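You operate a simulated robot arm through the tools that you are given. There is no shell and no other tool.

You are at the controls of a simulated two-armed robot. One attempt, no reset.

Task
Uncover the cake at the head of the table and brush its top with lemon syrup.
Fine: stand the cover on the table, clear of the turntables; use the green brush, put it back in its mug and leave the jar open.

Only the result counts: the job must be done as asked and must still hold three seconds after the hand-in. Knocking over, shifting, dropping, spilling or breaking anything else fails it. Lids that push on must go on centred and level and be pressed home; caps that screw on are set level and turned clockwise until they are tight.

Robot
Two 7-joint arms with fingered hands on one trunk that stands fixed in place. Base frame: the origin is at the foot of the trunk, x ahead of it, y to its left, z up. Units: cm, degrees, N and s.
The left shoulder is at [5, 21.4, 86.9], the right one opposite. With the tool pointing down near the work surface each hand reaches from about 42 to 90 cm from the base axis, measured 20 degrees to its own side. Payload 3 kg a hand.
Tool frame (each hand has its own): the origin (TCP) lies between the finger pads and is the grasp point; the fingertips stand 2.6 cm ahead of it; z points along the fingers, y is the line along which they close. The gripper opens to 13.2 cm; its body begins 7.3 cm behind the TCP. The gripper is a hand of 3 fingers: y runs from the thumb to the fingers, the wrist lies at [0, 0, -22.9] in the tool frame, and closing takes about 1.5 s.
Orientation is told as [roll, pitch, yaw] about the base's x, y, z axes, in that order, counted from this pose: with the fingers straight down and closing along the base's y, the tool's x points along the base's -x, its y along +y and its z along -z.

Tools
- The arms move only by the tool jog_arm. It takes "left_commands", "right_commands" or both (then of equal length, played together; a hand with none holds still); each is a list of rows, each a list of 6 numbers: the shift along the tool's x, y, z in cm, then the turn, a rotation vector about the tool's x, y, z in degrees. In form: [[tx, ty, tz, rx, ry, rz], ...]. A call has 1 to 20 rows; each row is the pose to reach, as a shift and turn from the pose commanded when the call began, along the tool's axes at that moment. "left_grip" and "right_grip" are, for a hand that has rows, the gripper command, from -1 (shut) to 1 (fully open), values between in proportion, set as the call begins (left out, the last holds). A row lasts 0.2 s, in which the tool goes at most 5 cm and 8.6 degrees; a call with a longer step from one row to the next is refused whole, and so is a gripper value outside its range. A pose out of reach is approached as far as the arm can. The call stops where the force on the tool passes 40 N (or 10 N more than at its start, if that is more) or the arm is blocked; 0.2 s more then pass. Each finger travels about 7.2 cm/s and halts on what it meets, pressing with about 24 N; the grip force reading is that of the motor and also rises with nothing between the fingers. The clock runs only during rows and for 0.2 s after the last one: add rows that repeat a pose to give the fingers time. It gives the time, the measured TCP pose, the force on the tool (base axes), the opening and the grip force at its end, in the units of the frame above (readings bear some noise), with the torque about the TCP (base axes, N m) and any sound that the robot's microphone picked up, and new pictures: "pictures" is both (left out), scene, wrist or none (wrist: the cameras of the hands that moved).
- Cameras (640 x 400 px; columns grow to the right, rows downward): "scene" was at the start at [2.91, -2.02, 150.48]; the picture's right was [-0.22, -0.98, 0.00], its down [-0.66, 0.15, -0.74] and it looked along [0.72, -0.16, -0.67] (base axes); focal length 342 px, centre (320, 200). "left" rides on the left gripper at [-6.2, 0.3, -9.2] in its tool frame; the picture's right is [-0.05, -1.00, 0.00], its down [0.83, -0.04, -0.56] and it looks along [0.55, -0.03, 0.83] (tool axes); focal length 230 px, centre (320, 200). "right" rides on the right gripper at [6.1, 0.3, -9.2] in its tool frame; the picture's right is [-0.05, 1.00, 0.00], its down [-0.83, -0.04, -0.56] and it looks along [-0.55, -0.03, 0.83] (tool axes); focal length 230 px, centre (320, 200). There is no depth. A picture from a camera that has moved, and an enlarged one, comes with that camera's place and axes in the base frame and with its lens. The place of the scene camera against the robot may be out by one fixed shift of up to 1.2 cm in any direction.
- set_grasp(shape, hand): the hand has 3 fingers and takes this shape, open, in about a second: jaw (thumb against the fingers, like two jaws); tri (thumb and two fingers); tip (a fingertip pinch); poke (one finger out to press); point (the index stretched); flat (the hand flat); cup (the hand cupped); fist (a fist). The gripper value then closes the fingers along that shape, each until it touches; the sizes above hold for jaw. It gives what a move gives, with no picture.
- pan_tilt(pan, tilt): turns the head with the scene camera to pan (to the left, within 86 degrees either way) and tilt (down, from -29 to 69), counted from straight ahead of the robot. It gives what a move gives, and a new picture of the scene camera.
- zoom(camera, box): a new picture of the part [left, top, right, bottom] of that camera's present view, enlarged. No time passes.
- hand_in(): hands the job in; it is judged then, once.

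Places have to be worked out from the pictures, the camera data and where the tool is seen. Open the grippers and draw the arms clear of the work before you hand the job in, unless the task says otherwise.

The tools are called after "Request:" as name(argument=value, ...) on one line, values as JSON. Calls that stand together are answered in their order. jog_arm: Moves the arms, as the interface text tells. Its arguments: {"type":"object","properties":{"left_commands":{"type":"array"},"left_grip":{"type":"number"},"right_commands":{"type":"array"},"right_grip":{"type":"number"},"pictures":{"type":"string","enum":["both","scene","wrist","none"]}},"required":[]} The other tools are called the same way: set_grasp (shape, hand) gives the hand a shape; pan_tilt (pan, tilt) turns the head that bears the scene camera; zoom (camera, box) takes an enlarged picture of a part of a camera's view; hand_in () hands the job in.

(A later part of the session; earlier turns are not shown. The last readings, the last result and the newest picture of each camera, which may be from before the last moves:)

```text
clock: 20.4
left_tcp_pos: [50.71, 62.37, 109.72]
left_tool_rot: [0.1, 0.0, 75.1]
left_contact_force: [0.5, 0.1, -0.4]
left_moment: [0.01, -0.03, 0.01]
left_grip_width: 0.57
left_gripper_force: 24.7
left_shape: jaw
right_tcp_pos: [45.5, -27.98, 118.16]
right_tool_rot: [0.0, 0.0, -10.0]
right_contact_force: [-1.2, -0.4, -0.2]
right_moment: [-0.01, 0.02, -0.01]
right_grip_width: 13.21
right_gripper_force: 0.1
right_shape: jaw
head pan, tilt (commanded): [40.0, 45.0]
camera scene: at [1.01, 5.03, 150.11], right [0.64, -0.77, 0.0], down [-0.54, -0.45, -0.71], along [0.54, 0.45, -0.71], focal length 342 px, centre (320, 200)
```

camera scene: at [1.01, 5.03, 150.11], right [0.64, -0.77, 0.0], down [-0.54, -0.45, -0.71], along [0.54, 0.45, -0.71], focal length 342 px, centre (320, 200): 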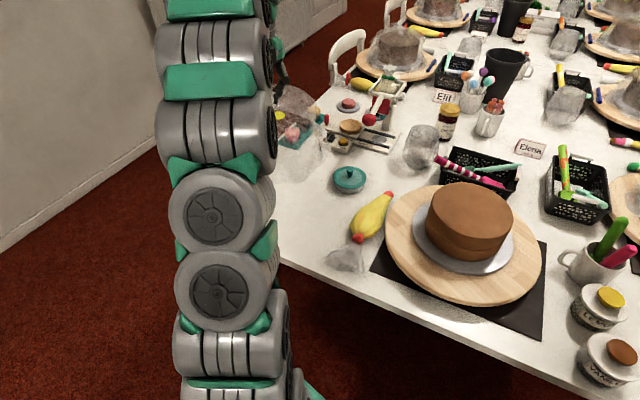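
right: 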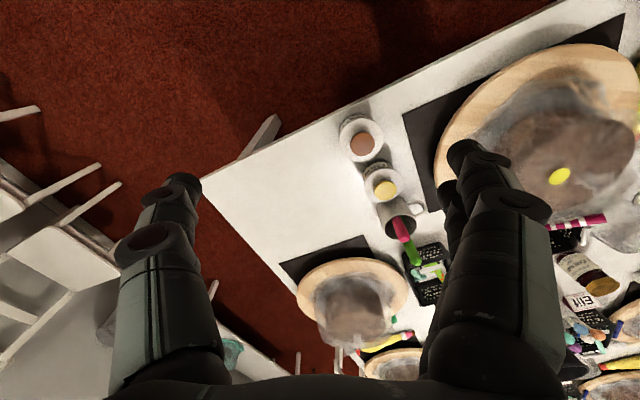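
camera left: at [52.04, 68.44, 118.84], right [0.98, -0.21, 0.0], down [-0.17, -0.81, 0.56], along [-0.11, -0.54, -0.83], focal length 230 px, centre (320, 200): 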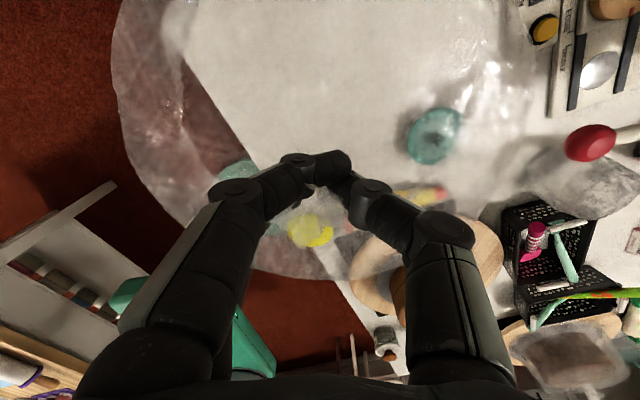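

The left arm hides the spot from the head, so I'll rely on the wrist camera and lower 9 cm first, then check clearances to the dish and edge.

Request:
jog_arm(left_commands=[[0, 0, 1.5, 0, 0, 0], [0, 0, 3, 0, 0, 0], [0, 0, 4.5, 0, 0, 0], [0, 0, 6, 0, 0, 0], [0, 0, 7.5, 0, 0, 0], [0, 0, 9, 0, 0, 0], [0, 0, 9, 0, 0, 0], [0, 0, 9, 0, 0, 0]], pictures="both")

Request:
zoom(camera="left", box=[90, 0, 550, 290])

Request:
zoom(camera="scene", box=[250, 60, 400, 280])

```text
clock: 22.2
left_tcp_pos: [50.53, 62.3, 100.63]
left_tool_rot: [0.0, 0.0, 75.1]
left_contact_force: [-1.2, -0.4, -0.1]
left_moment: [-0.01, 0.02, 0.01]
left_grip_width: 0.56
left_gripper_force: 23.8
left_shape: jaw
right_tcp_pos: [45.53, -27.83, 118.18]
right_tool_rot: [0.0, 0.0, -9.9]
right_contact_force: [0.1, 0.1, -0.6]
right_moment: [0.01, 0.01, -0.01]
right_grip_width: 13.2
right_gripper_force: 0.0
right_shape: jaw
head pan, tilt (commanded): [40.0, 45.0]
camera scene: at [1.01, 5.04, 150.11], right [0.64, -0.77, 0.0], down [-0.54, -0.45, -0.71], along [0.54, 0.45, -0.71], focal length 342 px, centre (320, 200)
camera left: at [52.05, 68.5, 109.81], right [0.98, -0.21, 0.0], down [-0.17, -0.81, 0.55], along [-0.11, -0.54, -0.83], focal length 230 px, centre (320, 200)
```

scene: 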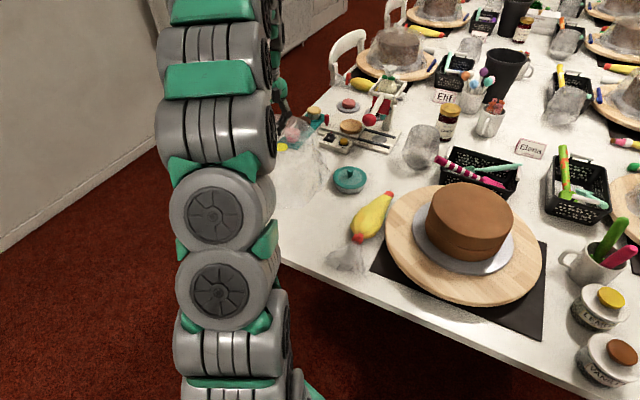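
left: 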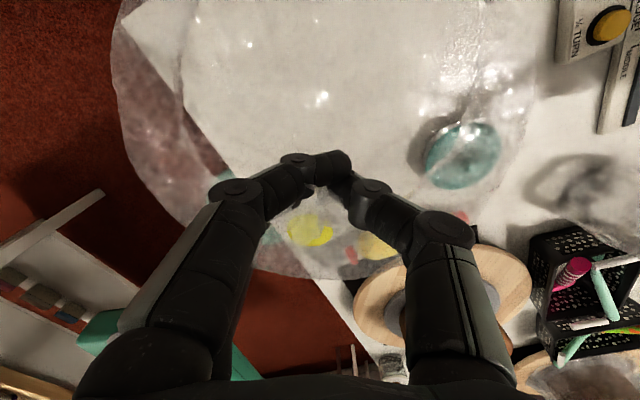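

```text
1.38 times, centred on (320, 145) of left
camera zoom: at [52.05, 68.5, 109.81], right [0.98, -0.21, 0.0], down [-0.17, -0.81, 0.55], along [-0.11, -0.54, -0.83], focal length 317 px, centre (320, 276)
```

zoom: 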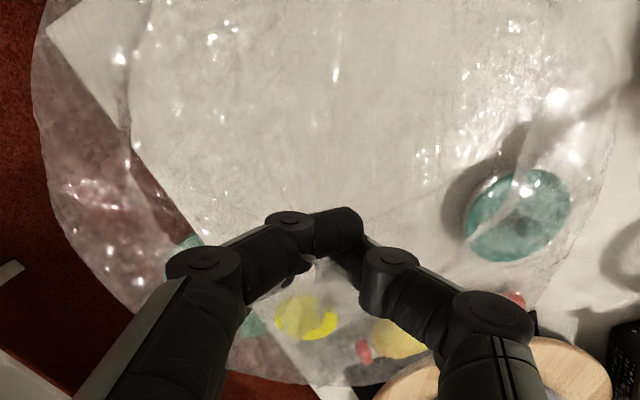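

```text
1.82 times, centred on (325, 170) of scene
camera zoom: at [1.01, 5.04, 150.11], right [0.64, -0.77, 0.0], down [-0.54, -0.45, -0.71], along [0.54, 0.45, -0.71], focal length 623 px, centre (311, 254)
```

zoom: 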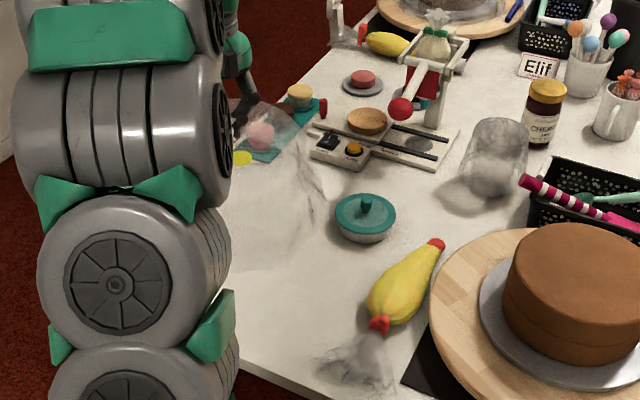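

The corner is seen at (30.5, 75.6) and the dish about 21.7 cm from the cover's centre, so I'll shift the cover 0.9 cm away from the dish and lower another 7 cm.

Request:
jog_arm(left_commands=[[-0.24, 0.4, 1, 0, 0, 0], [-0.48, 0.81, 2, 0, 0, 0], [-0.48, 0.81, 3.2, 0, 0, 0], [-0.48, 0.81, 4.5, 0, 0, 0], [-0.48, 0.81, 5.8, 0, 0, 0], [-0.48, 0.81, 7, 0, 0, 0], [-0.48, 0.81, 7, 0, 0, 0]], pictures="both")

Request:
zoom(camera="scene", box=[250, 60, 400, 280])

Request:
zoom(camera="left", box=[90, 0, 550, 290])

```text
clock: 23.8
left_tcp_pos: [49.98, 63.01, 93.78]
left_tool_rot: [0.0, 0.0, 75.1]
left_contact_force: [-0.9, 0.8, -0.3]
left_moment: [0.03, -0.04, 0.02]
left_grip_width: 0.6
left_gripper_force: 24.1
left_shape: jaw
right_tcp_pos: [45.49, -27.84, 118.2]
right_tool_rot: [0.0, 0.0, -9.9]
right_contact_force: [0.6, 0.7, -0.1]
right_moment: [0.0, -0.02, -0.05]
right_grip_width: 13.17
right_gripper_force: 0.0
right_shape: jaw
head pan, tilt (commanded): [40.0, 45.0]
camera scene: at [1.01, 5.04, 150.11], right [0.64, -0.77, 0.0], down [-0.54, -0.45, -0.71], along [0.54, 0.45, -0.71], focal length 342 px, centre (320, 200)
camera left: at [51.35, 69.1, 102.86], right [0.98, -0.21, 0.0], down [-0.17, -0.81, 0.55], along [-0.11, -0.54, -0.83], focal length 230 px, centre (320, 200)
```

scene: 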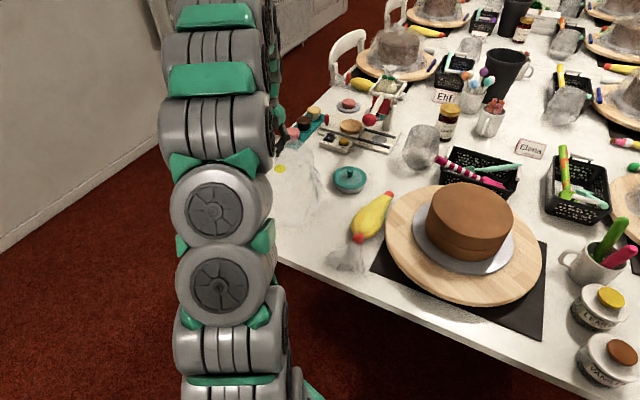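
left: 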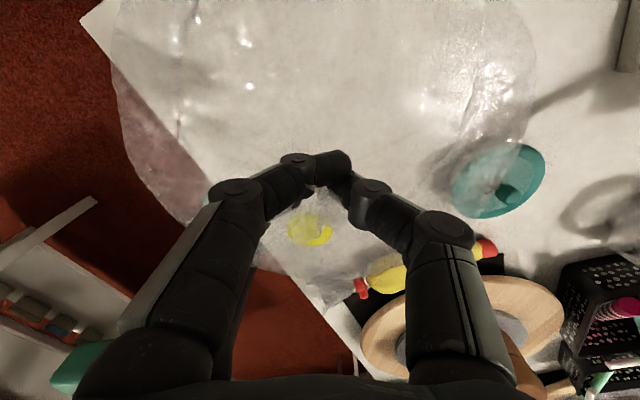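

```text
1.82 times, centred on (325, 170) of scene
camera zoom: at [1.01, 5.04, 150.11], right [0.64, -0.77, 0.0], down [-0.54, -0.45, -0.71], along [0.54, 0.45, -0.71], focal length 623 px, centre (311, 254)
```

zoom: 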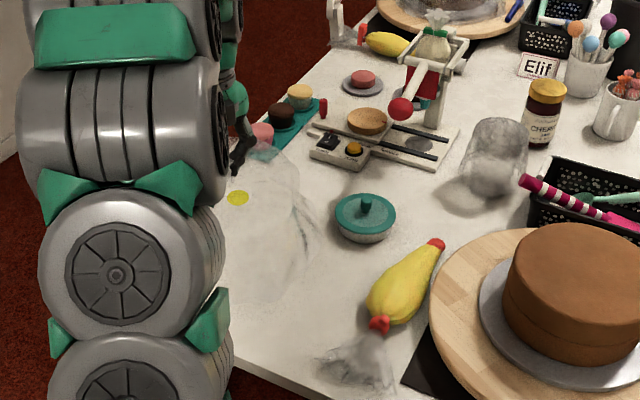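

```text
1.38 times, centred on (320, 145) of left
camera zoom: at [51.35, 69.1, 102.86], right [0.98, -0.21, 0.0], down [-0.17, -0.81, 0.55], along [-0.11, -0.54, -0.83], focal length 317 px, centre (320, 276)
```

zoom: 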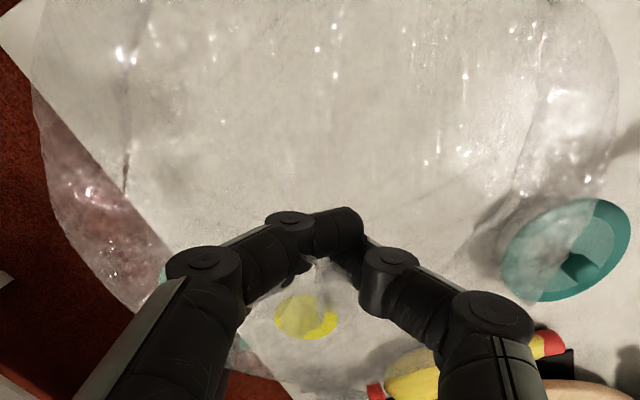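

The film rim shows a gap of over 2 cm to the dish and lies inside the table edges. I'll lower in small steps and watch the vertical force.

Request:
jog_arm(left_commands=[[0, 0, 0.5, 0, 0, 0], [0, 0, 1, 0, 0, 0], [0, 0, 1.5, 0, 0, 0], [0, 0, 2, 0, 0, 0], [0, 0, 2, 0, 0, 0]], pictures="none")

Request:
jog_arm(left_commands=[[0, 0, 0.3, 0, 0, 0], [0, 0, 0.6, 0, 0, 0], [0, 0, 0.6, 0, 0, 0]], pictures="wrist")

Request:
zoom(camera="scene", box=[250, 60, 400, 280])

```text
clock: 25.0
left_tcp_pos: [49.89, 62.98, 91.55]
left_tool_rot: [0.0, 0.0, 75.1]
left_contact_force: [0.7, 0.2, -1.0]
left_moment: [0.01, 0.01, 0.0]
left_grip_width: 0.57
left_gripper_force: 23.7
left_shape: jaw
right_tcp_pos: [45.41, -27.84, 118.18]
right_tool_rot: [0.0, -0.1, -9.9]
right_contact_force: [0.1, 0.1, -0.3]
right_moment: [0.01, -0.01, -0.03]
right_grip_width: 13.19
right_gripper_force: 0.0
right_shape: jaw
head pan, tilt (commanded): [40.0, 45.0]
```

```text
clock: 25.8
left_tcp_pos: [50.01, 62.95, 91.06]
left_tool_rot: [0.0, 0.0, 75.1]
left_contact_force: [0.0, -0.3, 0.9]
left_moment: [-0.02, -0.03, -0.01]
left_grip_width: 0.59
left_gripper_force: 23.7
left_shape: jaw
right_tcp_pos: [45.45, -27.89, 118.24]
right_tool_rot: [0.0, 0.0, -10.0]
right_contact_force: [0.3, 0.0, 0.3]
right_moment: [0.03, 0.0, 0.02]
right_grip_width: 13.17
right_gripper_force: 0.0
right_shape: jaw
head pan, tilt (commanded): [40.0, 45.0]
camera left: at [51.35, 69.11, 100.21], right [0.98, -0.21, 0.0], down [-0.17, -0.81, 0.56], along [-0.11, -0.54, -0.83], focal length 230 px, centre (320, 200)
```

left: 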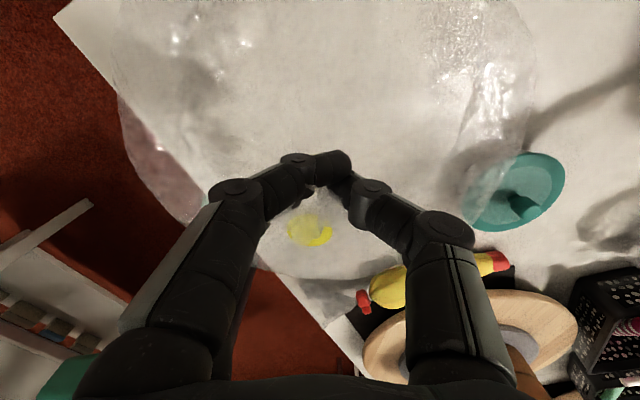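

```text
1.82 times, centred on (325, 170) of scene
camera zoom: at [1.01, 5.04, 150.11], right [0.64, -0.77, 0.0], down [-0.54, -0.45, -0.71], along [0.54, 0.45, -0.71], focal length 623 px, centre (311, 254)
```

zoom: 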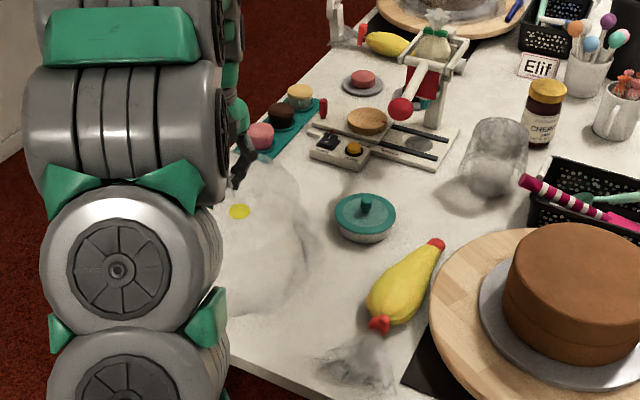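

No contact yet at TCP z 91.06. I continue down in 0.3 cm steps with readings between.

Request:
jog_arm(left_commands=[[0, 0, 0.3, 0, 0, 0], [0, 0, 0.3, 0, 0, 0]], pictures="none")

Request:
jog_arm(left_commands=[[0, 0, 0.3, 0, 0, 0], [0, 0, 0.3, 0, 0, 0]], pictures="none")

Request:
jog_arm(left_commands=[[0, 0, 0.3, 0, 0, 0], [0, 0, 0.3, 0, 0, 0]], pictures="none")

Request:
jog_arm(left_commands=[[0, 0, 0.2, 0, 0, 0], [0, 0, 0.2, 0, 0, 0]], pictures="wrist")

Request:
zoom(camera="scene", box=[250, 60, 400, 280])

```text
clock: 26.4
left_tcp_pos: [50.03, 63.02, 90.83]
left_tool_rot: [-0.1, 0.0, 75.1]
left_contact_force: [-0.1, 0.2, 0.1]
left_moment: [-0.04, 0.08, -0.01]
left_grip_width: 0.56
left_gripper_force: 24.2
left_shape: jaw
right_tcp_pos: [45.52, -27.93, 118.14]
right_tool_rot: [0.0, 0.0, -9.8]
right_contact_force: [0.3, -0.7, 0.6]
right_moment: [-0.02, 0.02, 0.01]
right_grip_width: 13.22
right_gripper_force: 0.1
right_shape: jaw
head pan, tilt (commanded): [40.0, 45.0]
```

```text
clock: 27.0
left_tcp_pos: [49.96, 63.08, 90.53]
left_tool_rot: [0.1, 0.0, 75.0]
left_contact_force: [-0.9, 0.2, 0.1]
left_moment: [-0.02, 0.03, 0.0]
left_grip_width: 0.58
left_gripper_force: 24.1
left_shape: jaw
right_tcp_pos: [45.37, -27.81, 118.21]
right_tool_rot: [0.0, 0.1, -10.1]
right_contact_force: [0.6, 0.2, 0.2]
right_moment: [0.0, 0.0, -0.04]
right_grip_width: 13.18
right_gripper_force: 0.1
right_shape: jaw
head pan, tilt (commanded): [40.0, 45.0]
```

```text
clock: 27.6
left_tcp_pos: [49.94, 63.02, 90.11]
left_tool_rot: [0.0, -0.1, 75.1]
left_contact_force: [-0.5, 0.0, -0.3]
left_moment: [-0.06, 0.08, 0.01]
left_grip_width: 0.57
left_gripper_force: 24.2
left_shape: jaw
right_tcp_pos: [45.48, -27.9, 118.17]
right_tool_rot: [0.0, 0.1, -9.9]
right_contact_force: [0.7, 0.2, 0.2]
right_moment: [0.0, 0.01, 0.02]
right_grip_width: 13.2
right_gripper_force: 0.1
right_shape: jaw
head pan, tilt (commanded): [40.0, 45.0]
```

```text
clock: 28.2
left_tcp_pos: [50.01, 62.94, 89.84]
left_tool_rot: [0.0, 0.0, 75.1]
left_contact_force: [0.3, 0.6, 1.8]
left_moment: [-0.06, 0.1, -0.02]
left_grip_width: 0.6
left_gripper_force: 24.2
left_shape: jaw
right_tcp_pos: [45.47, -27.94, 118.26]
right_tool_rot: [-0.1, 0.0, -9.9]
right_contact_force: [-1.3, 0.4, 0.2]
right_moment: [0.02, 0.01, -0.01]
right_grip_width: 13.19
right_gripper_force: 0.1
right_shape: jaw
head pan, tilt (commanded): [40.0, 45.0]
camera left: at [51.33, 69.1, 99.1], right [0.98, -0.21, 0.0], down [-0.17, -0.81, 0.56], along [-0.11, -0.54, -0.83], focal length 230 px, centre (320, 200)
```

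left: 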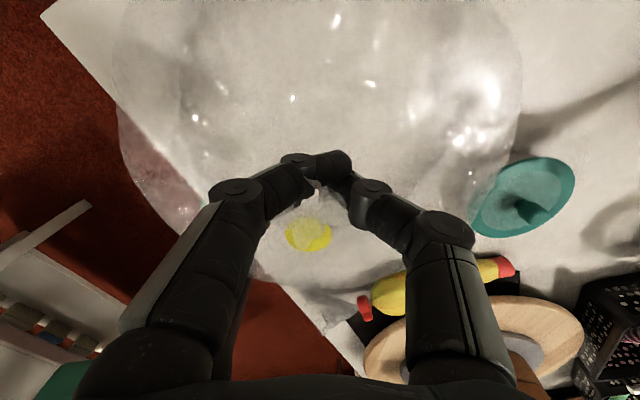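

```text
1.82 times, centred on (325, 170) of scene
camera zoom: at [1.01, 5.04, 150.11], right [0.64, -0.77, 0.0], down [-0.54, -0.45, -0.71], along [0.54, 0.45, -0.71], focal length 623 px, centre (311, 254)
```

zoom: 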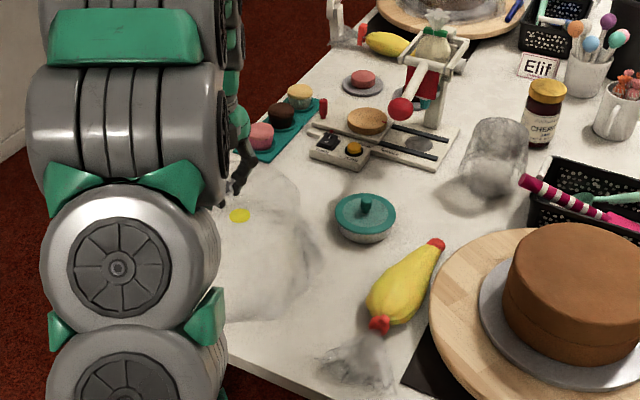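

A slight contact shows (Fz≈1.8 N, small moments). I'll zoom to see how the rim meets the table before letting go.

Request:
zoom(camera="left", box=[90, 0, 390, 300])

Request:
zoom(camera="left", box=[380, 80, 600, 300])

Request:
zoom(camera="scene", box=[265, 130, 345, 270])

```text
1.33 times, centred on (240, 150) of left
camera zoom: at [51.33, 69.1, 99.1], right [0.98, -0.21, 0.0], down [-0.17, -0.81, 0.56], along [-0.11, -0.54, -0.83], focal length 307 px, centre (427, 267)
```

zoom: 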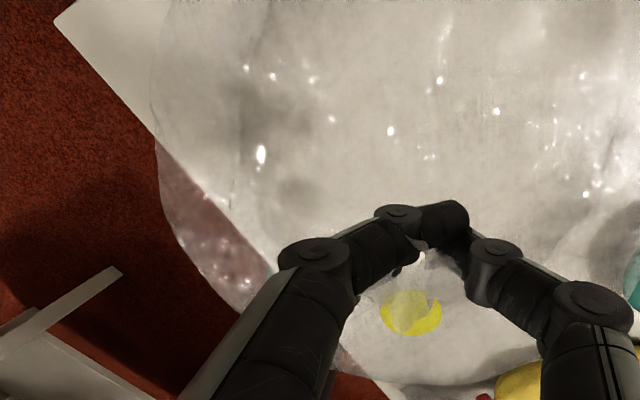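

```text
1.82 times, centred on (490, 190) of left
camera zoom: at [51.33, 69.1, 99.1], right [0.98, -0.21, 0.0], down [-0.17, -0.81, 0.56], along [-0.11, -0.54, -0.83], focal length 418 px, centre (11, 218)
```

zoom: 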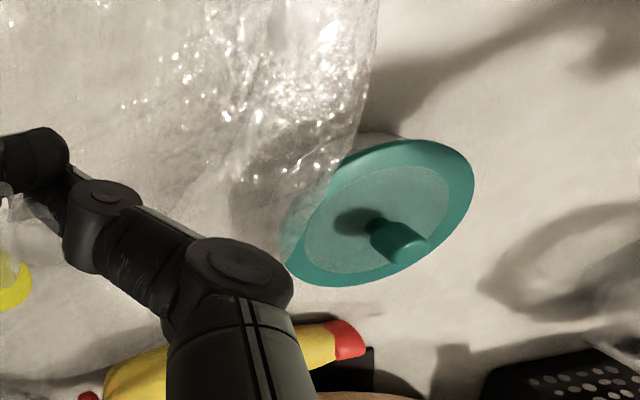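

```text
2.86 times, centred on (305, 200) of scene
camera zoom: at [1.01, 5.04, 150.11], right [0.64, -0.77, 0.0], down [-0.54, -0.45, -0.71], along [0.54, 0.45, -0.71], focal length 979 px, centre (363, 200)
```

zoom: 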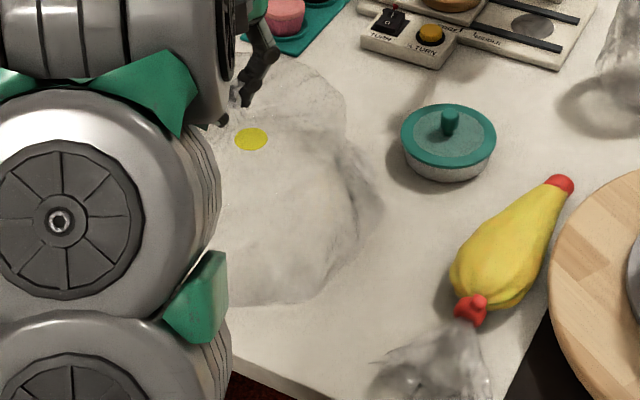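

The rim now stands on the table, with more than 2 cm to the dish, bag and edges. I'll open the left fingers moderately and rise straight up.

Request:
jog_arm(left_commands=[[0, 0, 0, 0, 0, 0], [0, 0, 0, 0, 0, 0], [0, 0, 0, 0, 0, 0], [0, 0, 0, 0, 0, 0], [0, 0, 0, 0, 0, 0], [0, 0, 0, 0, 0, 0]], left_grip=0.1, pictures="wrist")

Request:
zoom(camera="left", box=[90, 0, 550, 290])

```text
clock: 29.6
left_tcp_pos: [49.97, 62.98, 90.01]
left_tool_rot: [0.0, 0.0, 74.9]
left_contact_force: [-0.1, -0.2, 0.0]
left_moment: [0.0, 0.03, 0.03]
left_grip_width: 7.23
left_gripper_force: 0.1
left_shape: jaw
right_tcp_pos: [45.4, -27.86, 118.19]
right_tool_rot: [0.1, 0.0, -10.0]
right_contact_force: [0.8, 0.8, 0.1]
right_moment: [0.0, 0.0, 0.0]
right_grip_width: 13.21
right_gripper_force: 0.1
right_shape: jaw
head pan, tilt (commanded): [40.0, 45.0]
camera left: at [51.34, 69.1, 99.1], right [0.98, -0.21, 0.0], down [-0.17, -0.81, 0.56], along [-0.11, -0.54, -0.83], focal length 230 px, centre (320, 200)
```

left: 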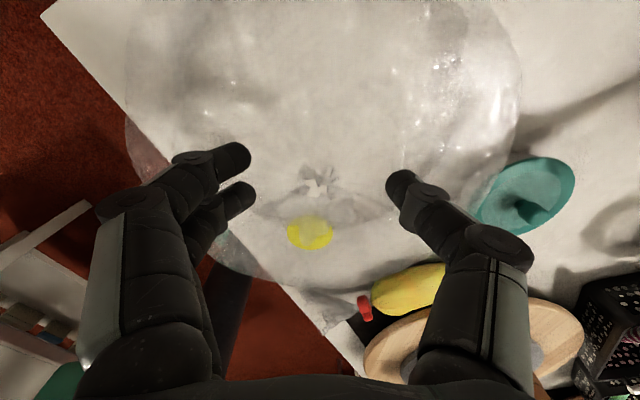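

```text
1.38 times, centred on (320, 145) of left
camera zoom: at [51.34, 69.1, 99.1], right [0.98, -0.21, 0.0], down [-0.17, -0.81, 0.56], along [-0.11, -0.54, -0.83], focal length 317 px, centre (320, 276)
```

zoom: 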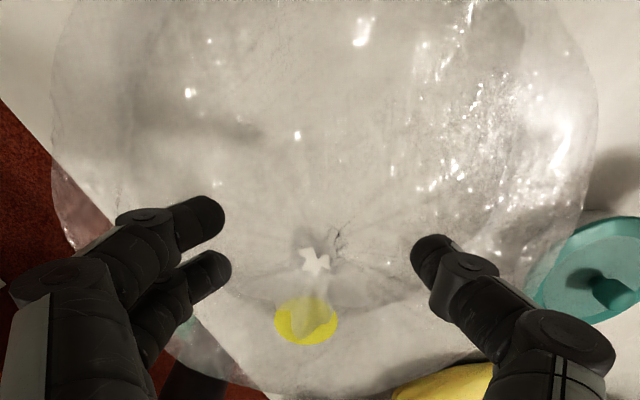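

The cover has settled and the fingers are free. I'll raise the left hand straight up well clear.

Request:
jog_arm(left_commands=[[0, 0, -1, 0, 0, 0], [0, 0, -2.5, 0, 0, 0], [0, 0, -5, 0, 0, 0], [0, 0, -8, 0, 0, 0], [0, 0, -11, 0, 0, 0], [0, 0, -14, 0, 0, 0], [0, 0, -17, 0, 0, 0], [0, 0, -20, 0, 0, 0], [0, 0, -23, 0, 0, 0], [0, 0, -26, 0, 0, 0]], pictures="both")

Request:
zoom(camera="left", box=[120, 0, 560, 290])

```text
clock: 31.8
left_tcp_pos: [50.06, 63.06, 116.05]
left_tool_rot: [-0.1, 0.0, 75.1]
left_contact_force: [-0.3, 0.1, 1.3]
left_moment: [-0.02, -0.02, 0.03]
left_grip_width: 7.23
left_gripper_force: 0.2
left_shape: jaw
right_tcp_pos: [45.43, -27.93, 118.14]
right_tool_rot: [0.0, 0.0, -10.0]
right_contact_force: [-0.1, -1.1, 0.3]
right_moment: [-0.01, -0.02, 0.0]
right_grip_width: 13.16
right_gripper_force: 0.0
right_shape: jaw
head pan, tilt (commanded): [40.0, 45.0]
camera scene: at [1.01, 5.04, 150.11], right [0.64, -0.77, 0.0], down [-0.54, -0.45, -0.71], along [0.54, 0.45, -0.71], focal length 342 px, centre (320, 200)
camera left: at [51.34, 69.17, 125.23], right [0.98, -0.21, 0.0], down [-0.17, -0.81, 0.55], along [-0.11, -0.54, -0.83], focal length 230 px, centre (320, 200)
```

scene: 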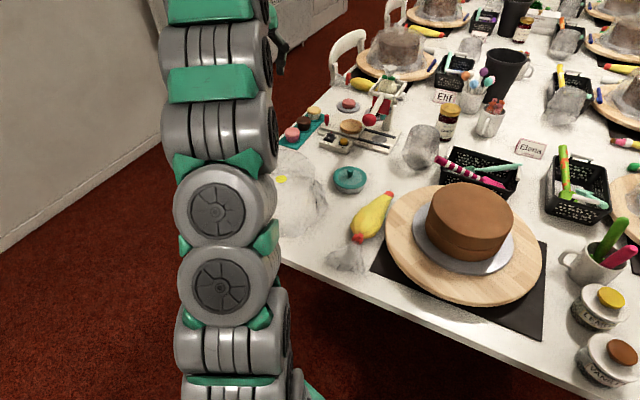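
left: 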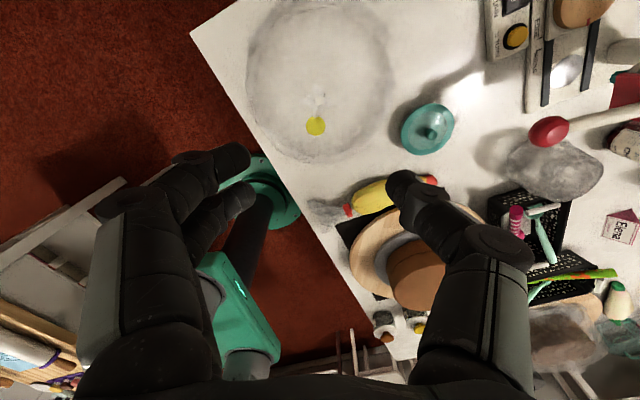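

```text
1.38 times, centred on (340, 145) of left
camera zoom: at [51.34, 69.17, 125.23], right [0.98, -0.21, 0.0], down [-0.17, -0.81, 0.55], along [-0.11, -0.54, -0.83], focal length 317 px, centre (292, 276)
```

zoom: 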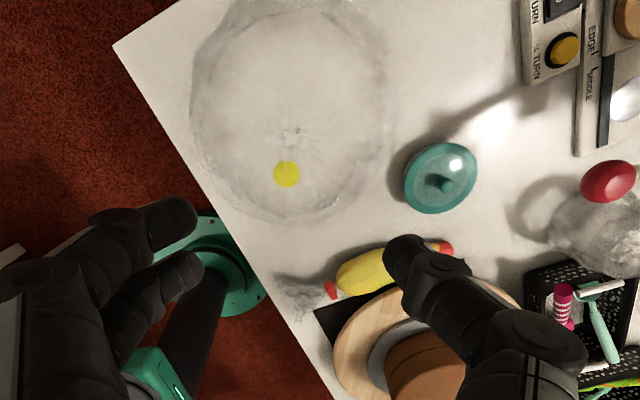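

The cover stands whole on the table, clear of everything. Now I turn the head back toward the cake and jars and bring the right hand above the lemon jar for a look.

Request:
pan_tilt(pan=-10, tilt=46)

Request:
jog_arm(right_commands=[[-2.3, 1.7, 2, 0, 0, 0], [-4.6, 3.3, 4, 0, 0, 0], [-7, 5, 6.5, 0, 0, 0], [-9.3, 6.6, 9, 0, 0, 0], [-11.6, 8.3, 11.5, 0, 0, 0], [-14, 10, 13.8, 0, 0, 0], [-16.3, 11.6, 16, 0, 0, 0], [-18.6, 13.3, 18, 0, 0, 0], [-18.6, 13.3, 18, 0, 0, 0]], pictures="both")

```text
clock: 33.0
left_tcp_pos: [49.94, 63.15, 115.96]
left_tool_rot: [-0.1, 0.1, 75.1]
left_contact_force: [0.3, -0.2, -0.4]
left_moment: [-0.04, 0.01, -0.02]
left_grip_width: 7.21
left_gripper_force: 0.0
left_shape: jaw
right_tcp_pos: [45.46, -27.88, 118.24]
right_tool_rot: [0.0, 0.1, -9.9]
right_contact_force: [0.3, 0.2, 0.4]
right_moment: [0.0, 0.0, 0.0]
right_grip_width: 13.2
right_gripper_force: 0.0
right_shape: jaw
head pan, tilt (commanded): [-10.0, 46.0]
camera scene: at [2.71, -1.58, 149.97], right [-0.17, -0.98, 0.0], down [-0.71, 0.12, -0.69], along [0.68, -0.12, -0.72], focal length 342 px, centre (320, 200)
```

scene: 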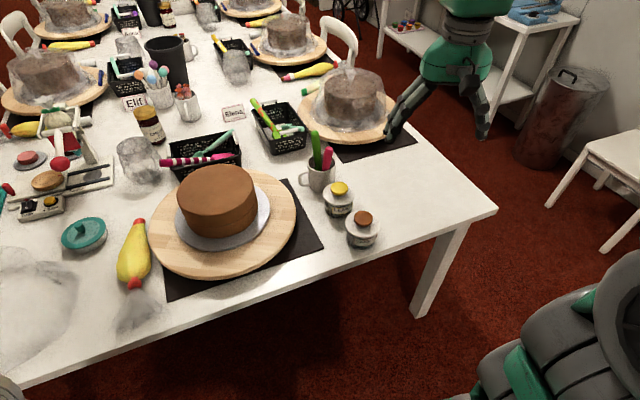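

```text
clock: 35.0
left_tcp_pos: [50.03, 62.95, 115.94]
left_tool_rot: [0.0, 0.0, 75.1]
left_contact_force: [-0.4, 0.6, -0.1]
left_moment: [0.03, 0.0, -0.01]
left_grip_width: 7.22
left_gripper_force: 0.1
left_shape: jaw
right_tcp_pos: [66.03, -18.01, 100.32]
right_tool_rot: [0.0, -0.1, -9.9]
right_contact_force: [-0.4, -0.3, 0.6]
right_moment: [0.01, 0.01, 0.04]
right_grip_width: 13.19
right_gripper_force: 0.1
right_shape: jaw
head pan, tilt (commanded): [-10.0, 46.0]
camera scene: at [2.71, -1.59, 149.97], right [-0.17, -0.98, 0.0], down [-0.71, 0.12, -0.69], along [0.68, -0.12, -0.72], focal length 342 px, centre (320, 200)
camera right: at [59.99, -16.62, 109.64], right [0.22, 0.97, 0.0], down [0.81, -0.19, 0.56], along [0.54, -0.12, -0.83], focal length 230 px, centre (320, 200)
```

scene: 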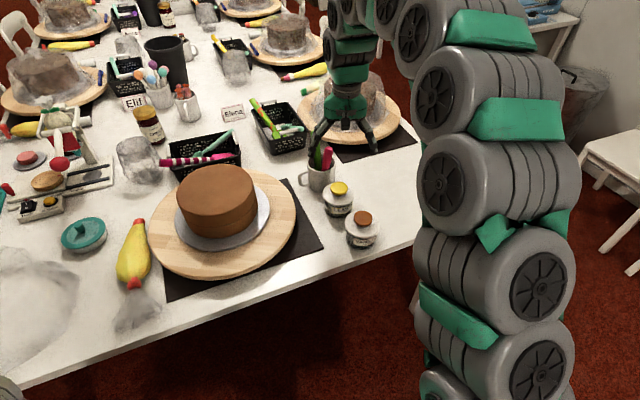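
right: 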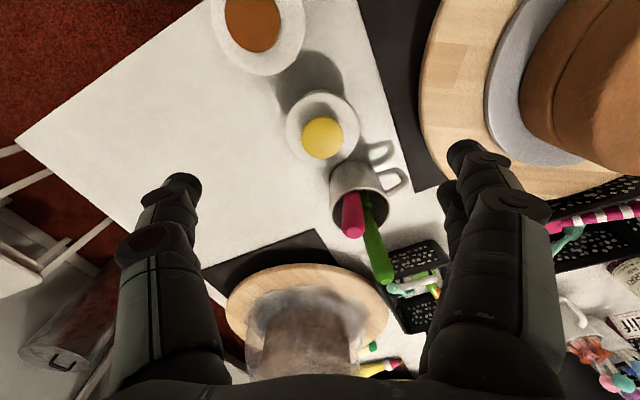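

Request:
zoom(camera="right", box=[260, 70, 420, 290])

Request:
zoom(camera="scene", box=[290, 130, 390, 260])

Request:
zoom(camera="scene", box=[140, 140, 300, 290])

```text
1.82 times, centred on (340, 180) of right
camera zoom: at [59.99, -16.62, 109.64], right [0.22, 0.97, 0.0], down [0.81, -0.19, 0.56], along [0.54, -0.12, -0.83], focal length 418 px, centre (284, 236)
```

zoom: 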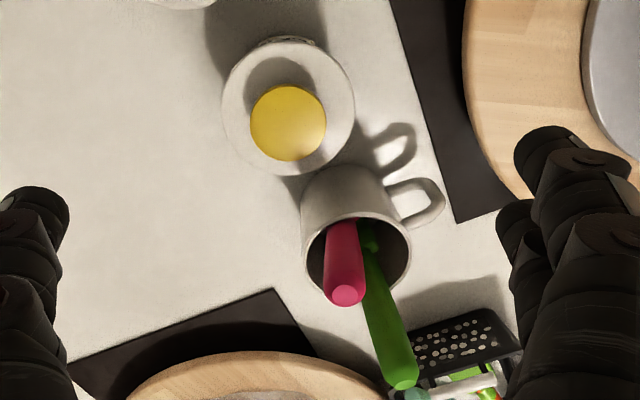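

```text
3.08 times, centred on (340, 195) of scene
camera zoom: at [2.71, -1.59, 149.97], right [-0.17, -0.98, 0.0], down [-0.71, 0.12, -0.69], along [0.68, -0.12, -0.72], focal length 1054 px, centre (258, 215)
```

zoom: 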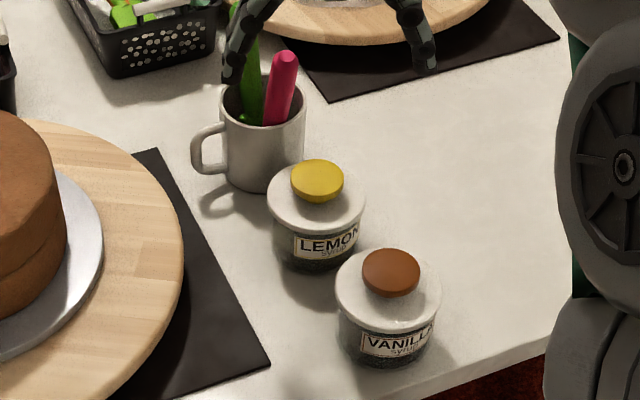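

```text
2.67 times, centred on (220, 215) of scene
camera zoom: at [2.71, -1.59, 149.97], right [-0.17, -0.98, 0.0], down [-0.71, 0.12, -0.69], along [0.68, -0.12, -0.72], focal length 913 px, centre (587, 160)
```

zoom: 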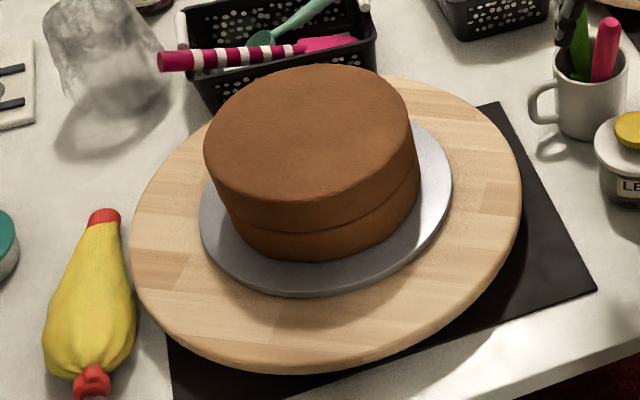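

The cake's bare top and the jars are clear: lemon knob (about 4.6 cm wide, top z≈84) at (68.4, -18.3); green brush in the mug leans away toward (87.7, -13.7, 90.5). I'll part-close the right hand to 8.5 cm and descend above the lemon jar's knob to z≈90.

Request:
jog_arm(right_commands=[[-0.8, 0.04, 1.5, 0, 0, 0], [-1.6, 0.08, 3.5, 0, 0, 0], [-2.38, 0.12, 5.5, 0, 0, 0], [-2.38, 0.12, 7.5, 0, 0, 0], [-2.38, 0.12, 9, 0, 0, 0], [-2.38, 0.12, 10.3, 0, 0, 0], [-2.38, 0.12, 10.3, 0, 0, 0]], right_grip=0.29, pictures="both")

Request:
zoom(camera="right", box=[200, 80, 440, 260])

Request:
zoom(camera="scene", box=[290, 130, 390, 260])

```text
clock: 36.6
left_tcp_pos: [49.87, 63.02, 116.15]
left_tool_rot: [0.0, -0.1, 75.0]
left_contact_force: [0.3, 0.5, -0.3]
left_moment: [0.03, 0.03, -0.04]
left_grip_width: 7.2
left_gripper_force: 0.0
left_shape: jaw
right_tcp_pos: [68.36, -18.21, 89.73]
right_tool_rot: [-0.1, 0.0, -9.9]
right_contact_force: [-0.1, -0.7, -0.5]
right_moment: [-0.02, -0.01, -0.01]
right_grip_width: 8.56
right_gripper_force: 0.0
right_shape: jaw
head pan, tilt (commanded): [-10.0, 46.0]
camera scene: at [2.71, -1.59, 149.97], right [-0.17, -0.98, 0.0], down [-0.71, 0.12, -0.69], along [0.68, -0.12, -0.72], focal length 342 px, centre (320, 200)
camera right: at [62.34, -16.88, 99.2], right [0.22, 0.97, 0.0], down [0.81, -0.19, 0.55], along [0.54, -0.12, -0.83], focal length 230 px, centre (320, 200)
```

scene: 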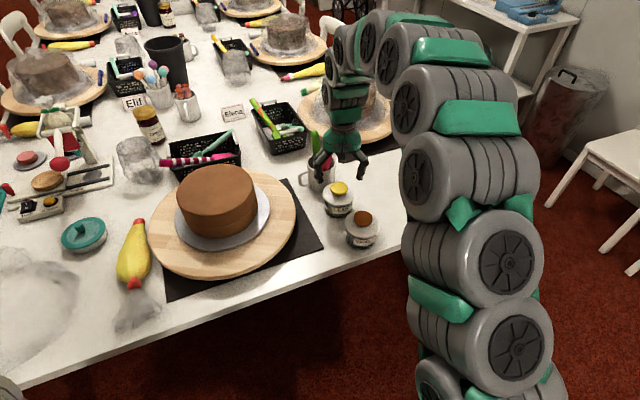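
right: 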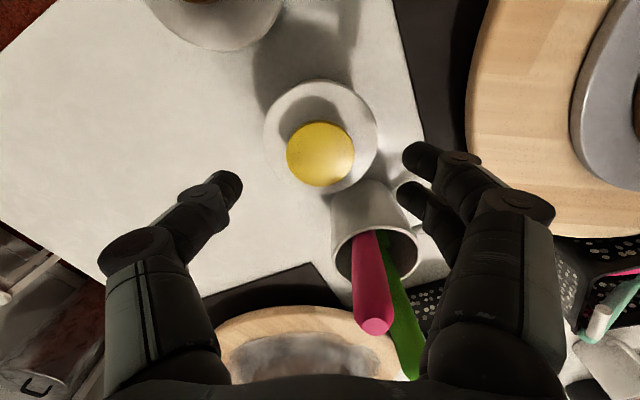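

```text
2.22 times, centred on (320, 170) of right
camera zoom: at [62.34, -16.88, 99.2], right [0.22, 0.97, 0.0], down [0.81, -0.19, 0.55], along [0.54, -0.12, -0.83], focal length 511 px, centre (320, 267)
```

zoom: 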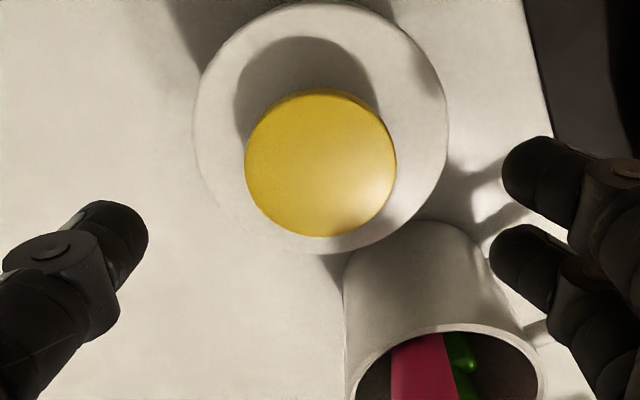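

```text
3.08 times, centred on (340, 195) of scene
camera zoom: at [2.71, -1.59, 149.97], right [-0.17, -0.98, 0.0], down [-0.71, 0.12, -0.69], along [0.68, -0.12, -0.72], focal length 1054 px, centre (258, 215)
```

zoom: 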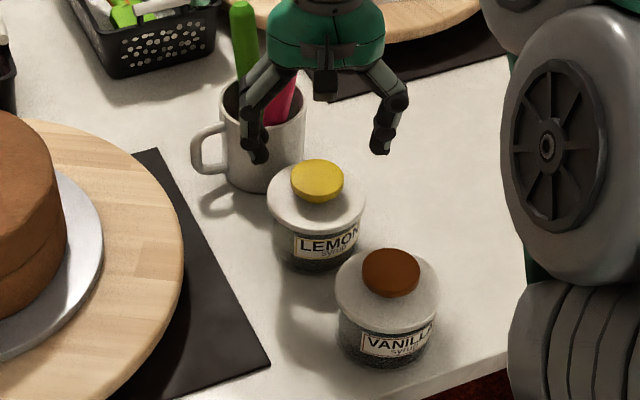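

The pink brush's tip (about (75.5, -16.6, 92.6)) would come near the palm, so I'll tilt the right hand 14° with its wrist toward the robot, then descend to z≈86.7.

Request:
jog_arm(right_commands=[[0, 0, 0, 0, -7, 0], [0, 0, 0, 0, -14, 0], [0, 0, 1, 0, -14, 0], [0, 0, 2, 0, -14, 0], [0, 0, 3, 0, -14, 0], [0, 0, 3, 0, -14, 0]], pictures="both")

Request:
zoom(camera="right", box=[180, 100, 460, 280])

Request:
zoom(camera="scene", box=[290, 130, 390, 230])

```text
clock: 38.0
left_tcp_pos: [50.01, 63.0, 115.95]
left_tool_rot: [0.0, 0.0, 75.0]
left_contact_force: [0.6, -0.4, 0.5]
left_moment: [-0.02, -0.01, 0.02]
left_grip_width: 7.22
left_gripper_force: 0.0
left_shape: jaw
right_tcp_pos: [68.55, -18.22, 86.8]
right_tool_rot: [-0.1, -14.0, -9.9]
right_contact_force: [-0.9, 0.1, -0.8]
right_moment: [-0.02, -0.03, 0.0]
right_grip_width: 8.54
right_gripper_force: 0.0
right_shape: jaw
head pan, tilt (commanded): [-10.0, 46.0]
camera scene: at [2.71, -1.59, 149.97], right [-0.17, -0.98, 0.0], down [-0.71, 0.12, -0.69], along [0.68, -0.12, -0.72], focal length 342 px, centre (320, 200)
camera right: at [60.38, -16.54, 94.48], right [0.22, 0.98, 0.01], down [0.65, -0.16, 0.74], along [0.72, -0.16, -0.67], focal length 230 px, centre (320, 200)
```

scene: 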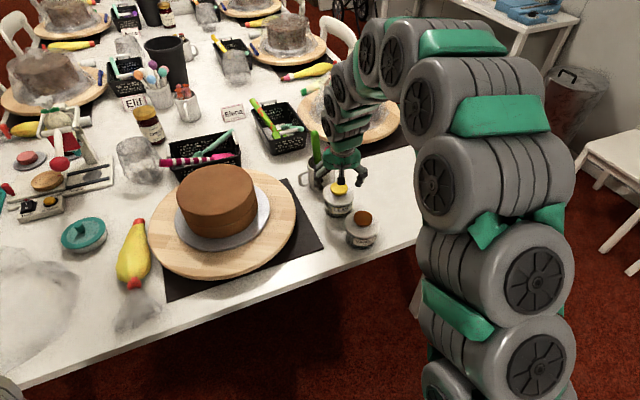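
right: 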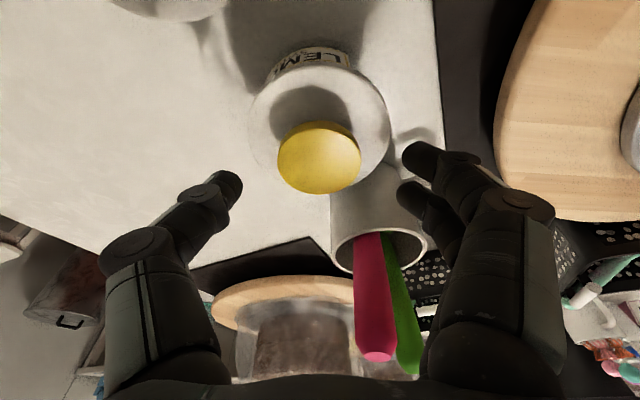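

```text
2.22 times, centred on (320, 190) of right
camera zoom: at [60.38, -16.54, 94.48], right [0.22, 0.98, 0.01], down [0.65, -0.16, 0.74], along [0.72, -0.16, -0.67], focal length 511 px, centre (320, 222)
```

zoom: 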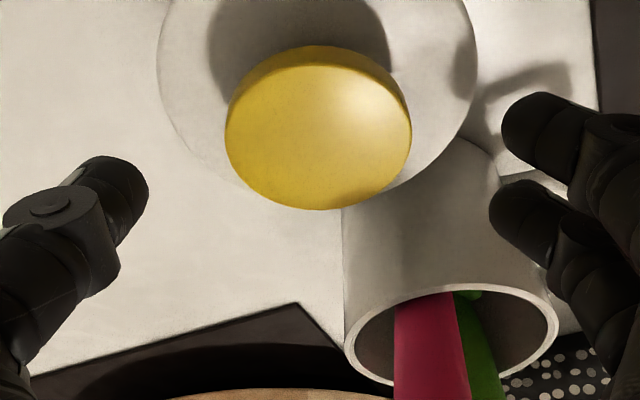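

```text
4.00 times, centred on (340, 180) of scene
camera zoom: at [2.71, -1.59, 149.97], right [-0.17, -0.98, 0.0], down [-0.71, 0.12, -0.69], along [0.68, -0.12, -0.72], focal length 1370 px, centre (240, 280)
```

zoom: 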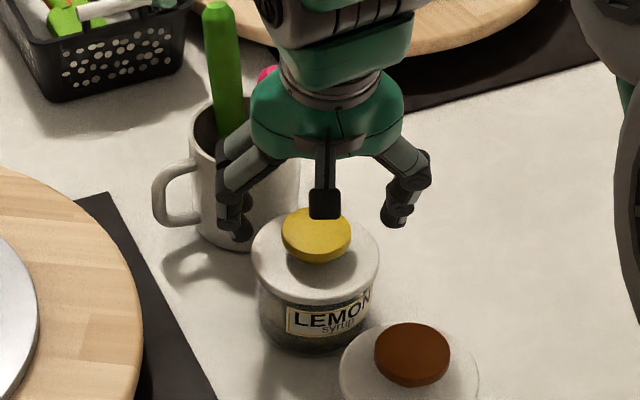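

The knob's top is at (68.8, -18.35, 83.0), 5.1 cm wide, with the lid plate at about z 81.2; the pink brush stays clear of the palm. I'll lower so the fingertips straddle the knob just above the plate.

Request:
jog_arm(right_commands=[[0.24, -0.03, 0.7, 0, 0, 0], [0.48, -0.06, 1.4, 0, 0, 0], [0.715, -0.084, 2.05, 0, 0, 0], [0.715, -0.084, 2.05, 0, 0, 0]], pictures="both")

Request:
zoom(camera="right", box=[180, 100, 460, 280])

Request:
zoom(camera="scene", box=[290, 130, 390, 230])

```text
clock: 39.0
left_tcp_pos: [49.91, 63.11, 116.09]
left_tool_rot: [0.0, 0.1, 75.1]
left_contact_force: [-1.0, -0.6, -0.3]
left_moment: [0.01, 0.02, 0.02]
left_grip_width: 7.24
left_gripper_force: 0.1
left_shape: jaw
right_tcp_pos: [68.21, -18.26, 84.66]
right_tool_rot: [0.0, -14.0, -9.9]
right_contact_force: [-0.2, 0.6, 0.8]
right_moment: [0.01, 0.01, 0.0]
right_grip_width: 8.58
right_gripper_force: 0.0
right_shape: jaw
head pan, tilt (commanded): [-10.0, 46.0]
camera scene: at [2.71, -1.59, 149.97], right [-0.17, -0.98, 0.0], down [-0.71, 0.12, -0.69], along [0.68, -0.12, -0.72], focal length 342 px, centre (320, 200)
camera right: at [60.13, -16.57, 92.3], right [0.22, 0.98, 0.01], down [0.65, -0.16, 0.74], along [0.72, -0.16, -0.67], focal length 230 px, centre (320, 200)
```

scene: 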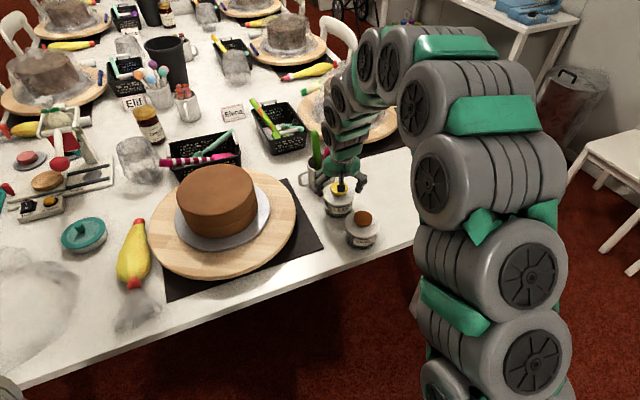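
right: 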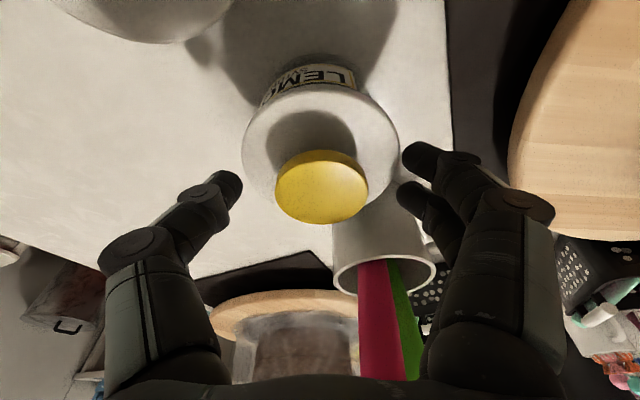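

```text
2.22 times, centred on (320, 190) of right
camera zoom: at [60.13, -16.57, 92.3], right [0.22, 0.98, 0.01], down [0.65, -0.16, 0.74], along [0.72, -0.16, -0.67], focal length 511 px, centre (320, 222)
```

zoom: 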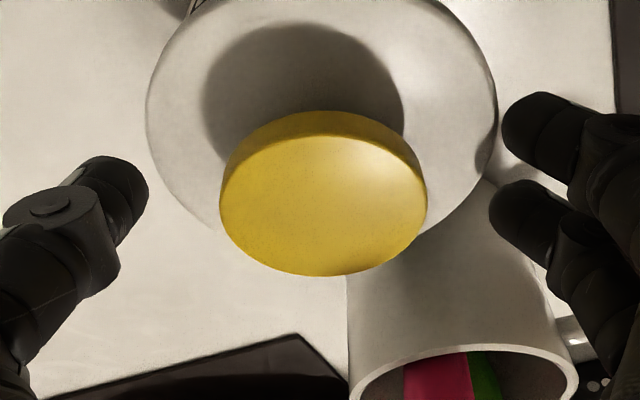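

```text
4.00 times, centred on (340, 180) of scene
camera zoom: at [2.71, -1.59, 149.97], right [-0.17, -0.98, 0.0], down [-0.71, 0.12, -0.69], along [0.68, -0.12, -0.72], focal length 1370 px, centre (240, 280)
```

zoom: 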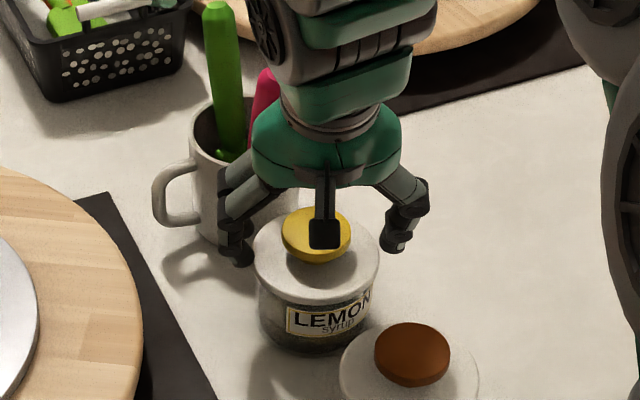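

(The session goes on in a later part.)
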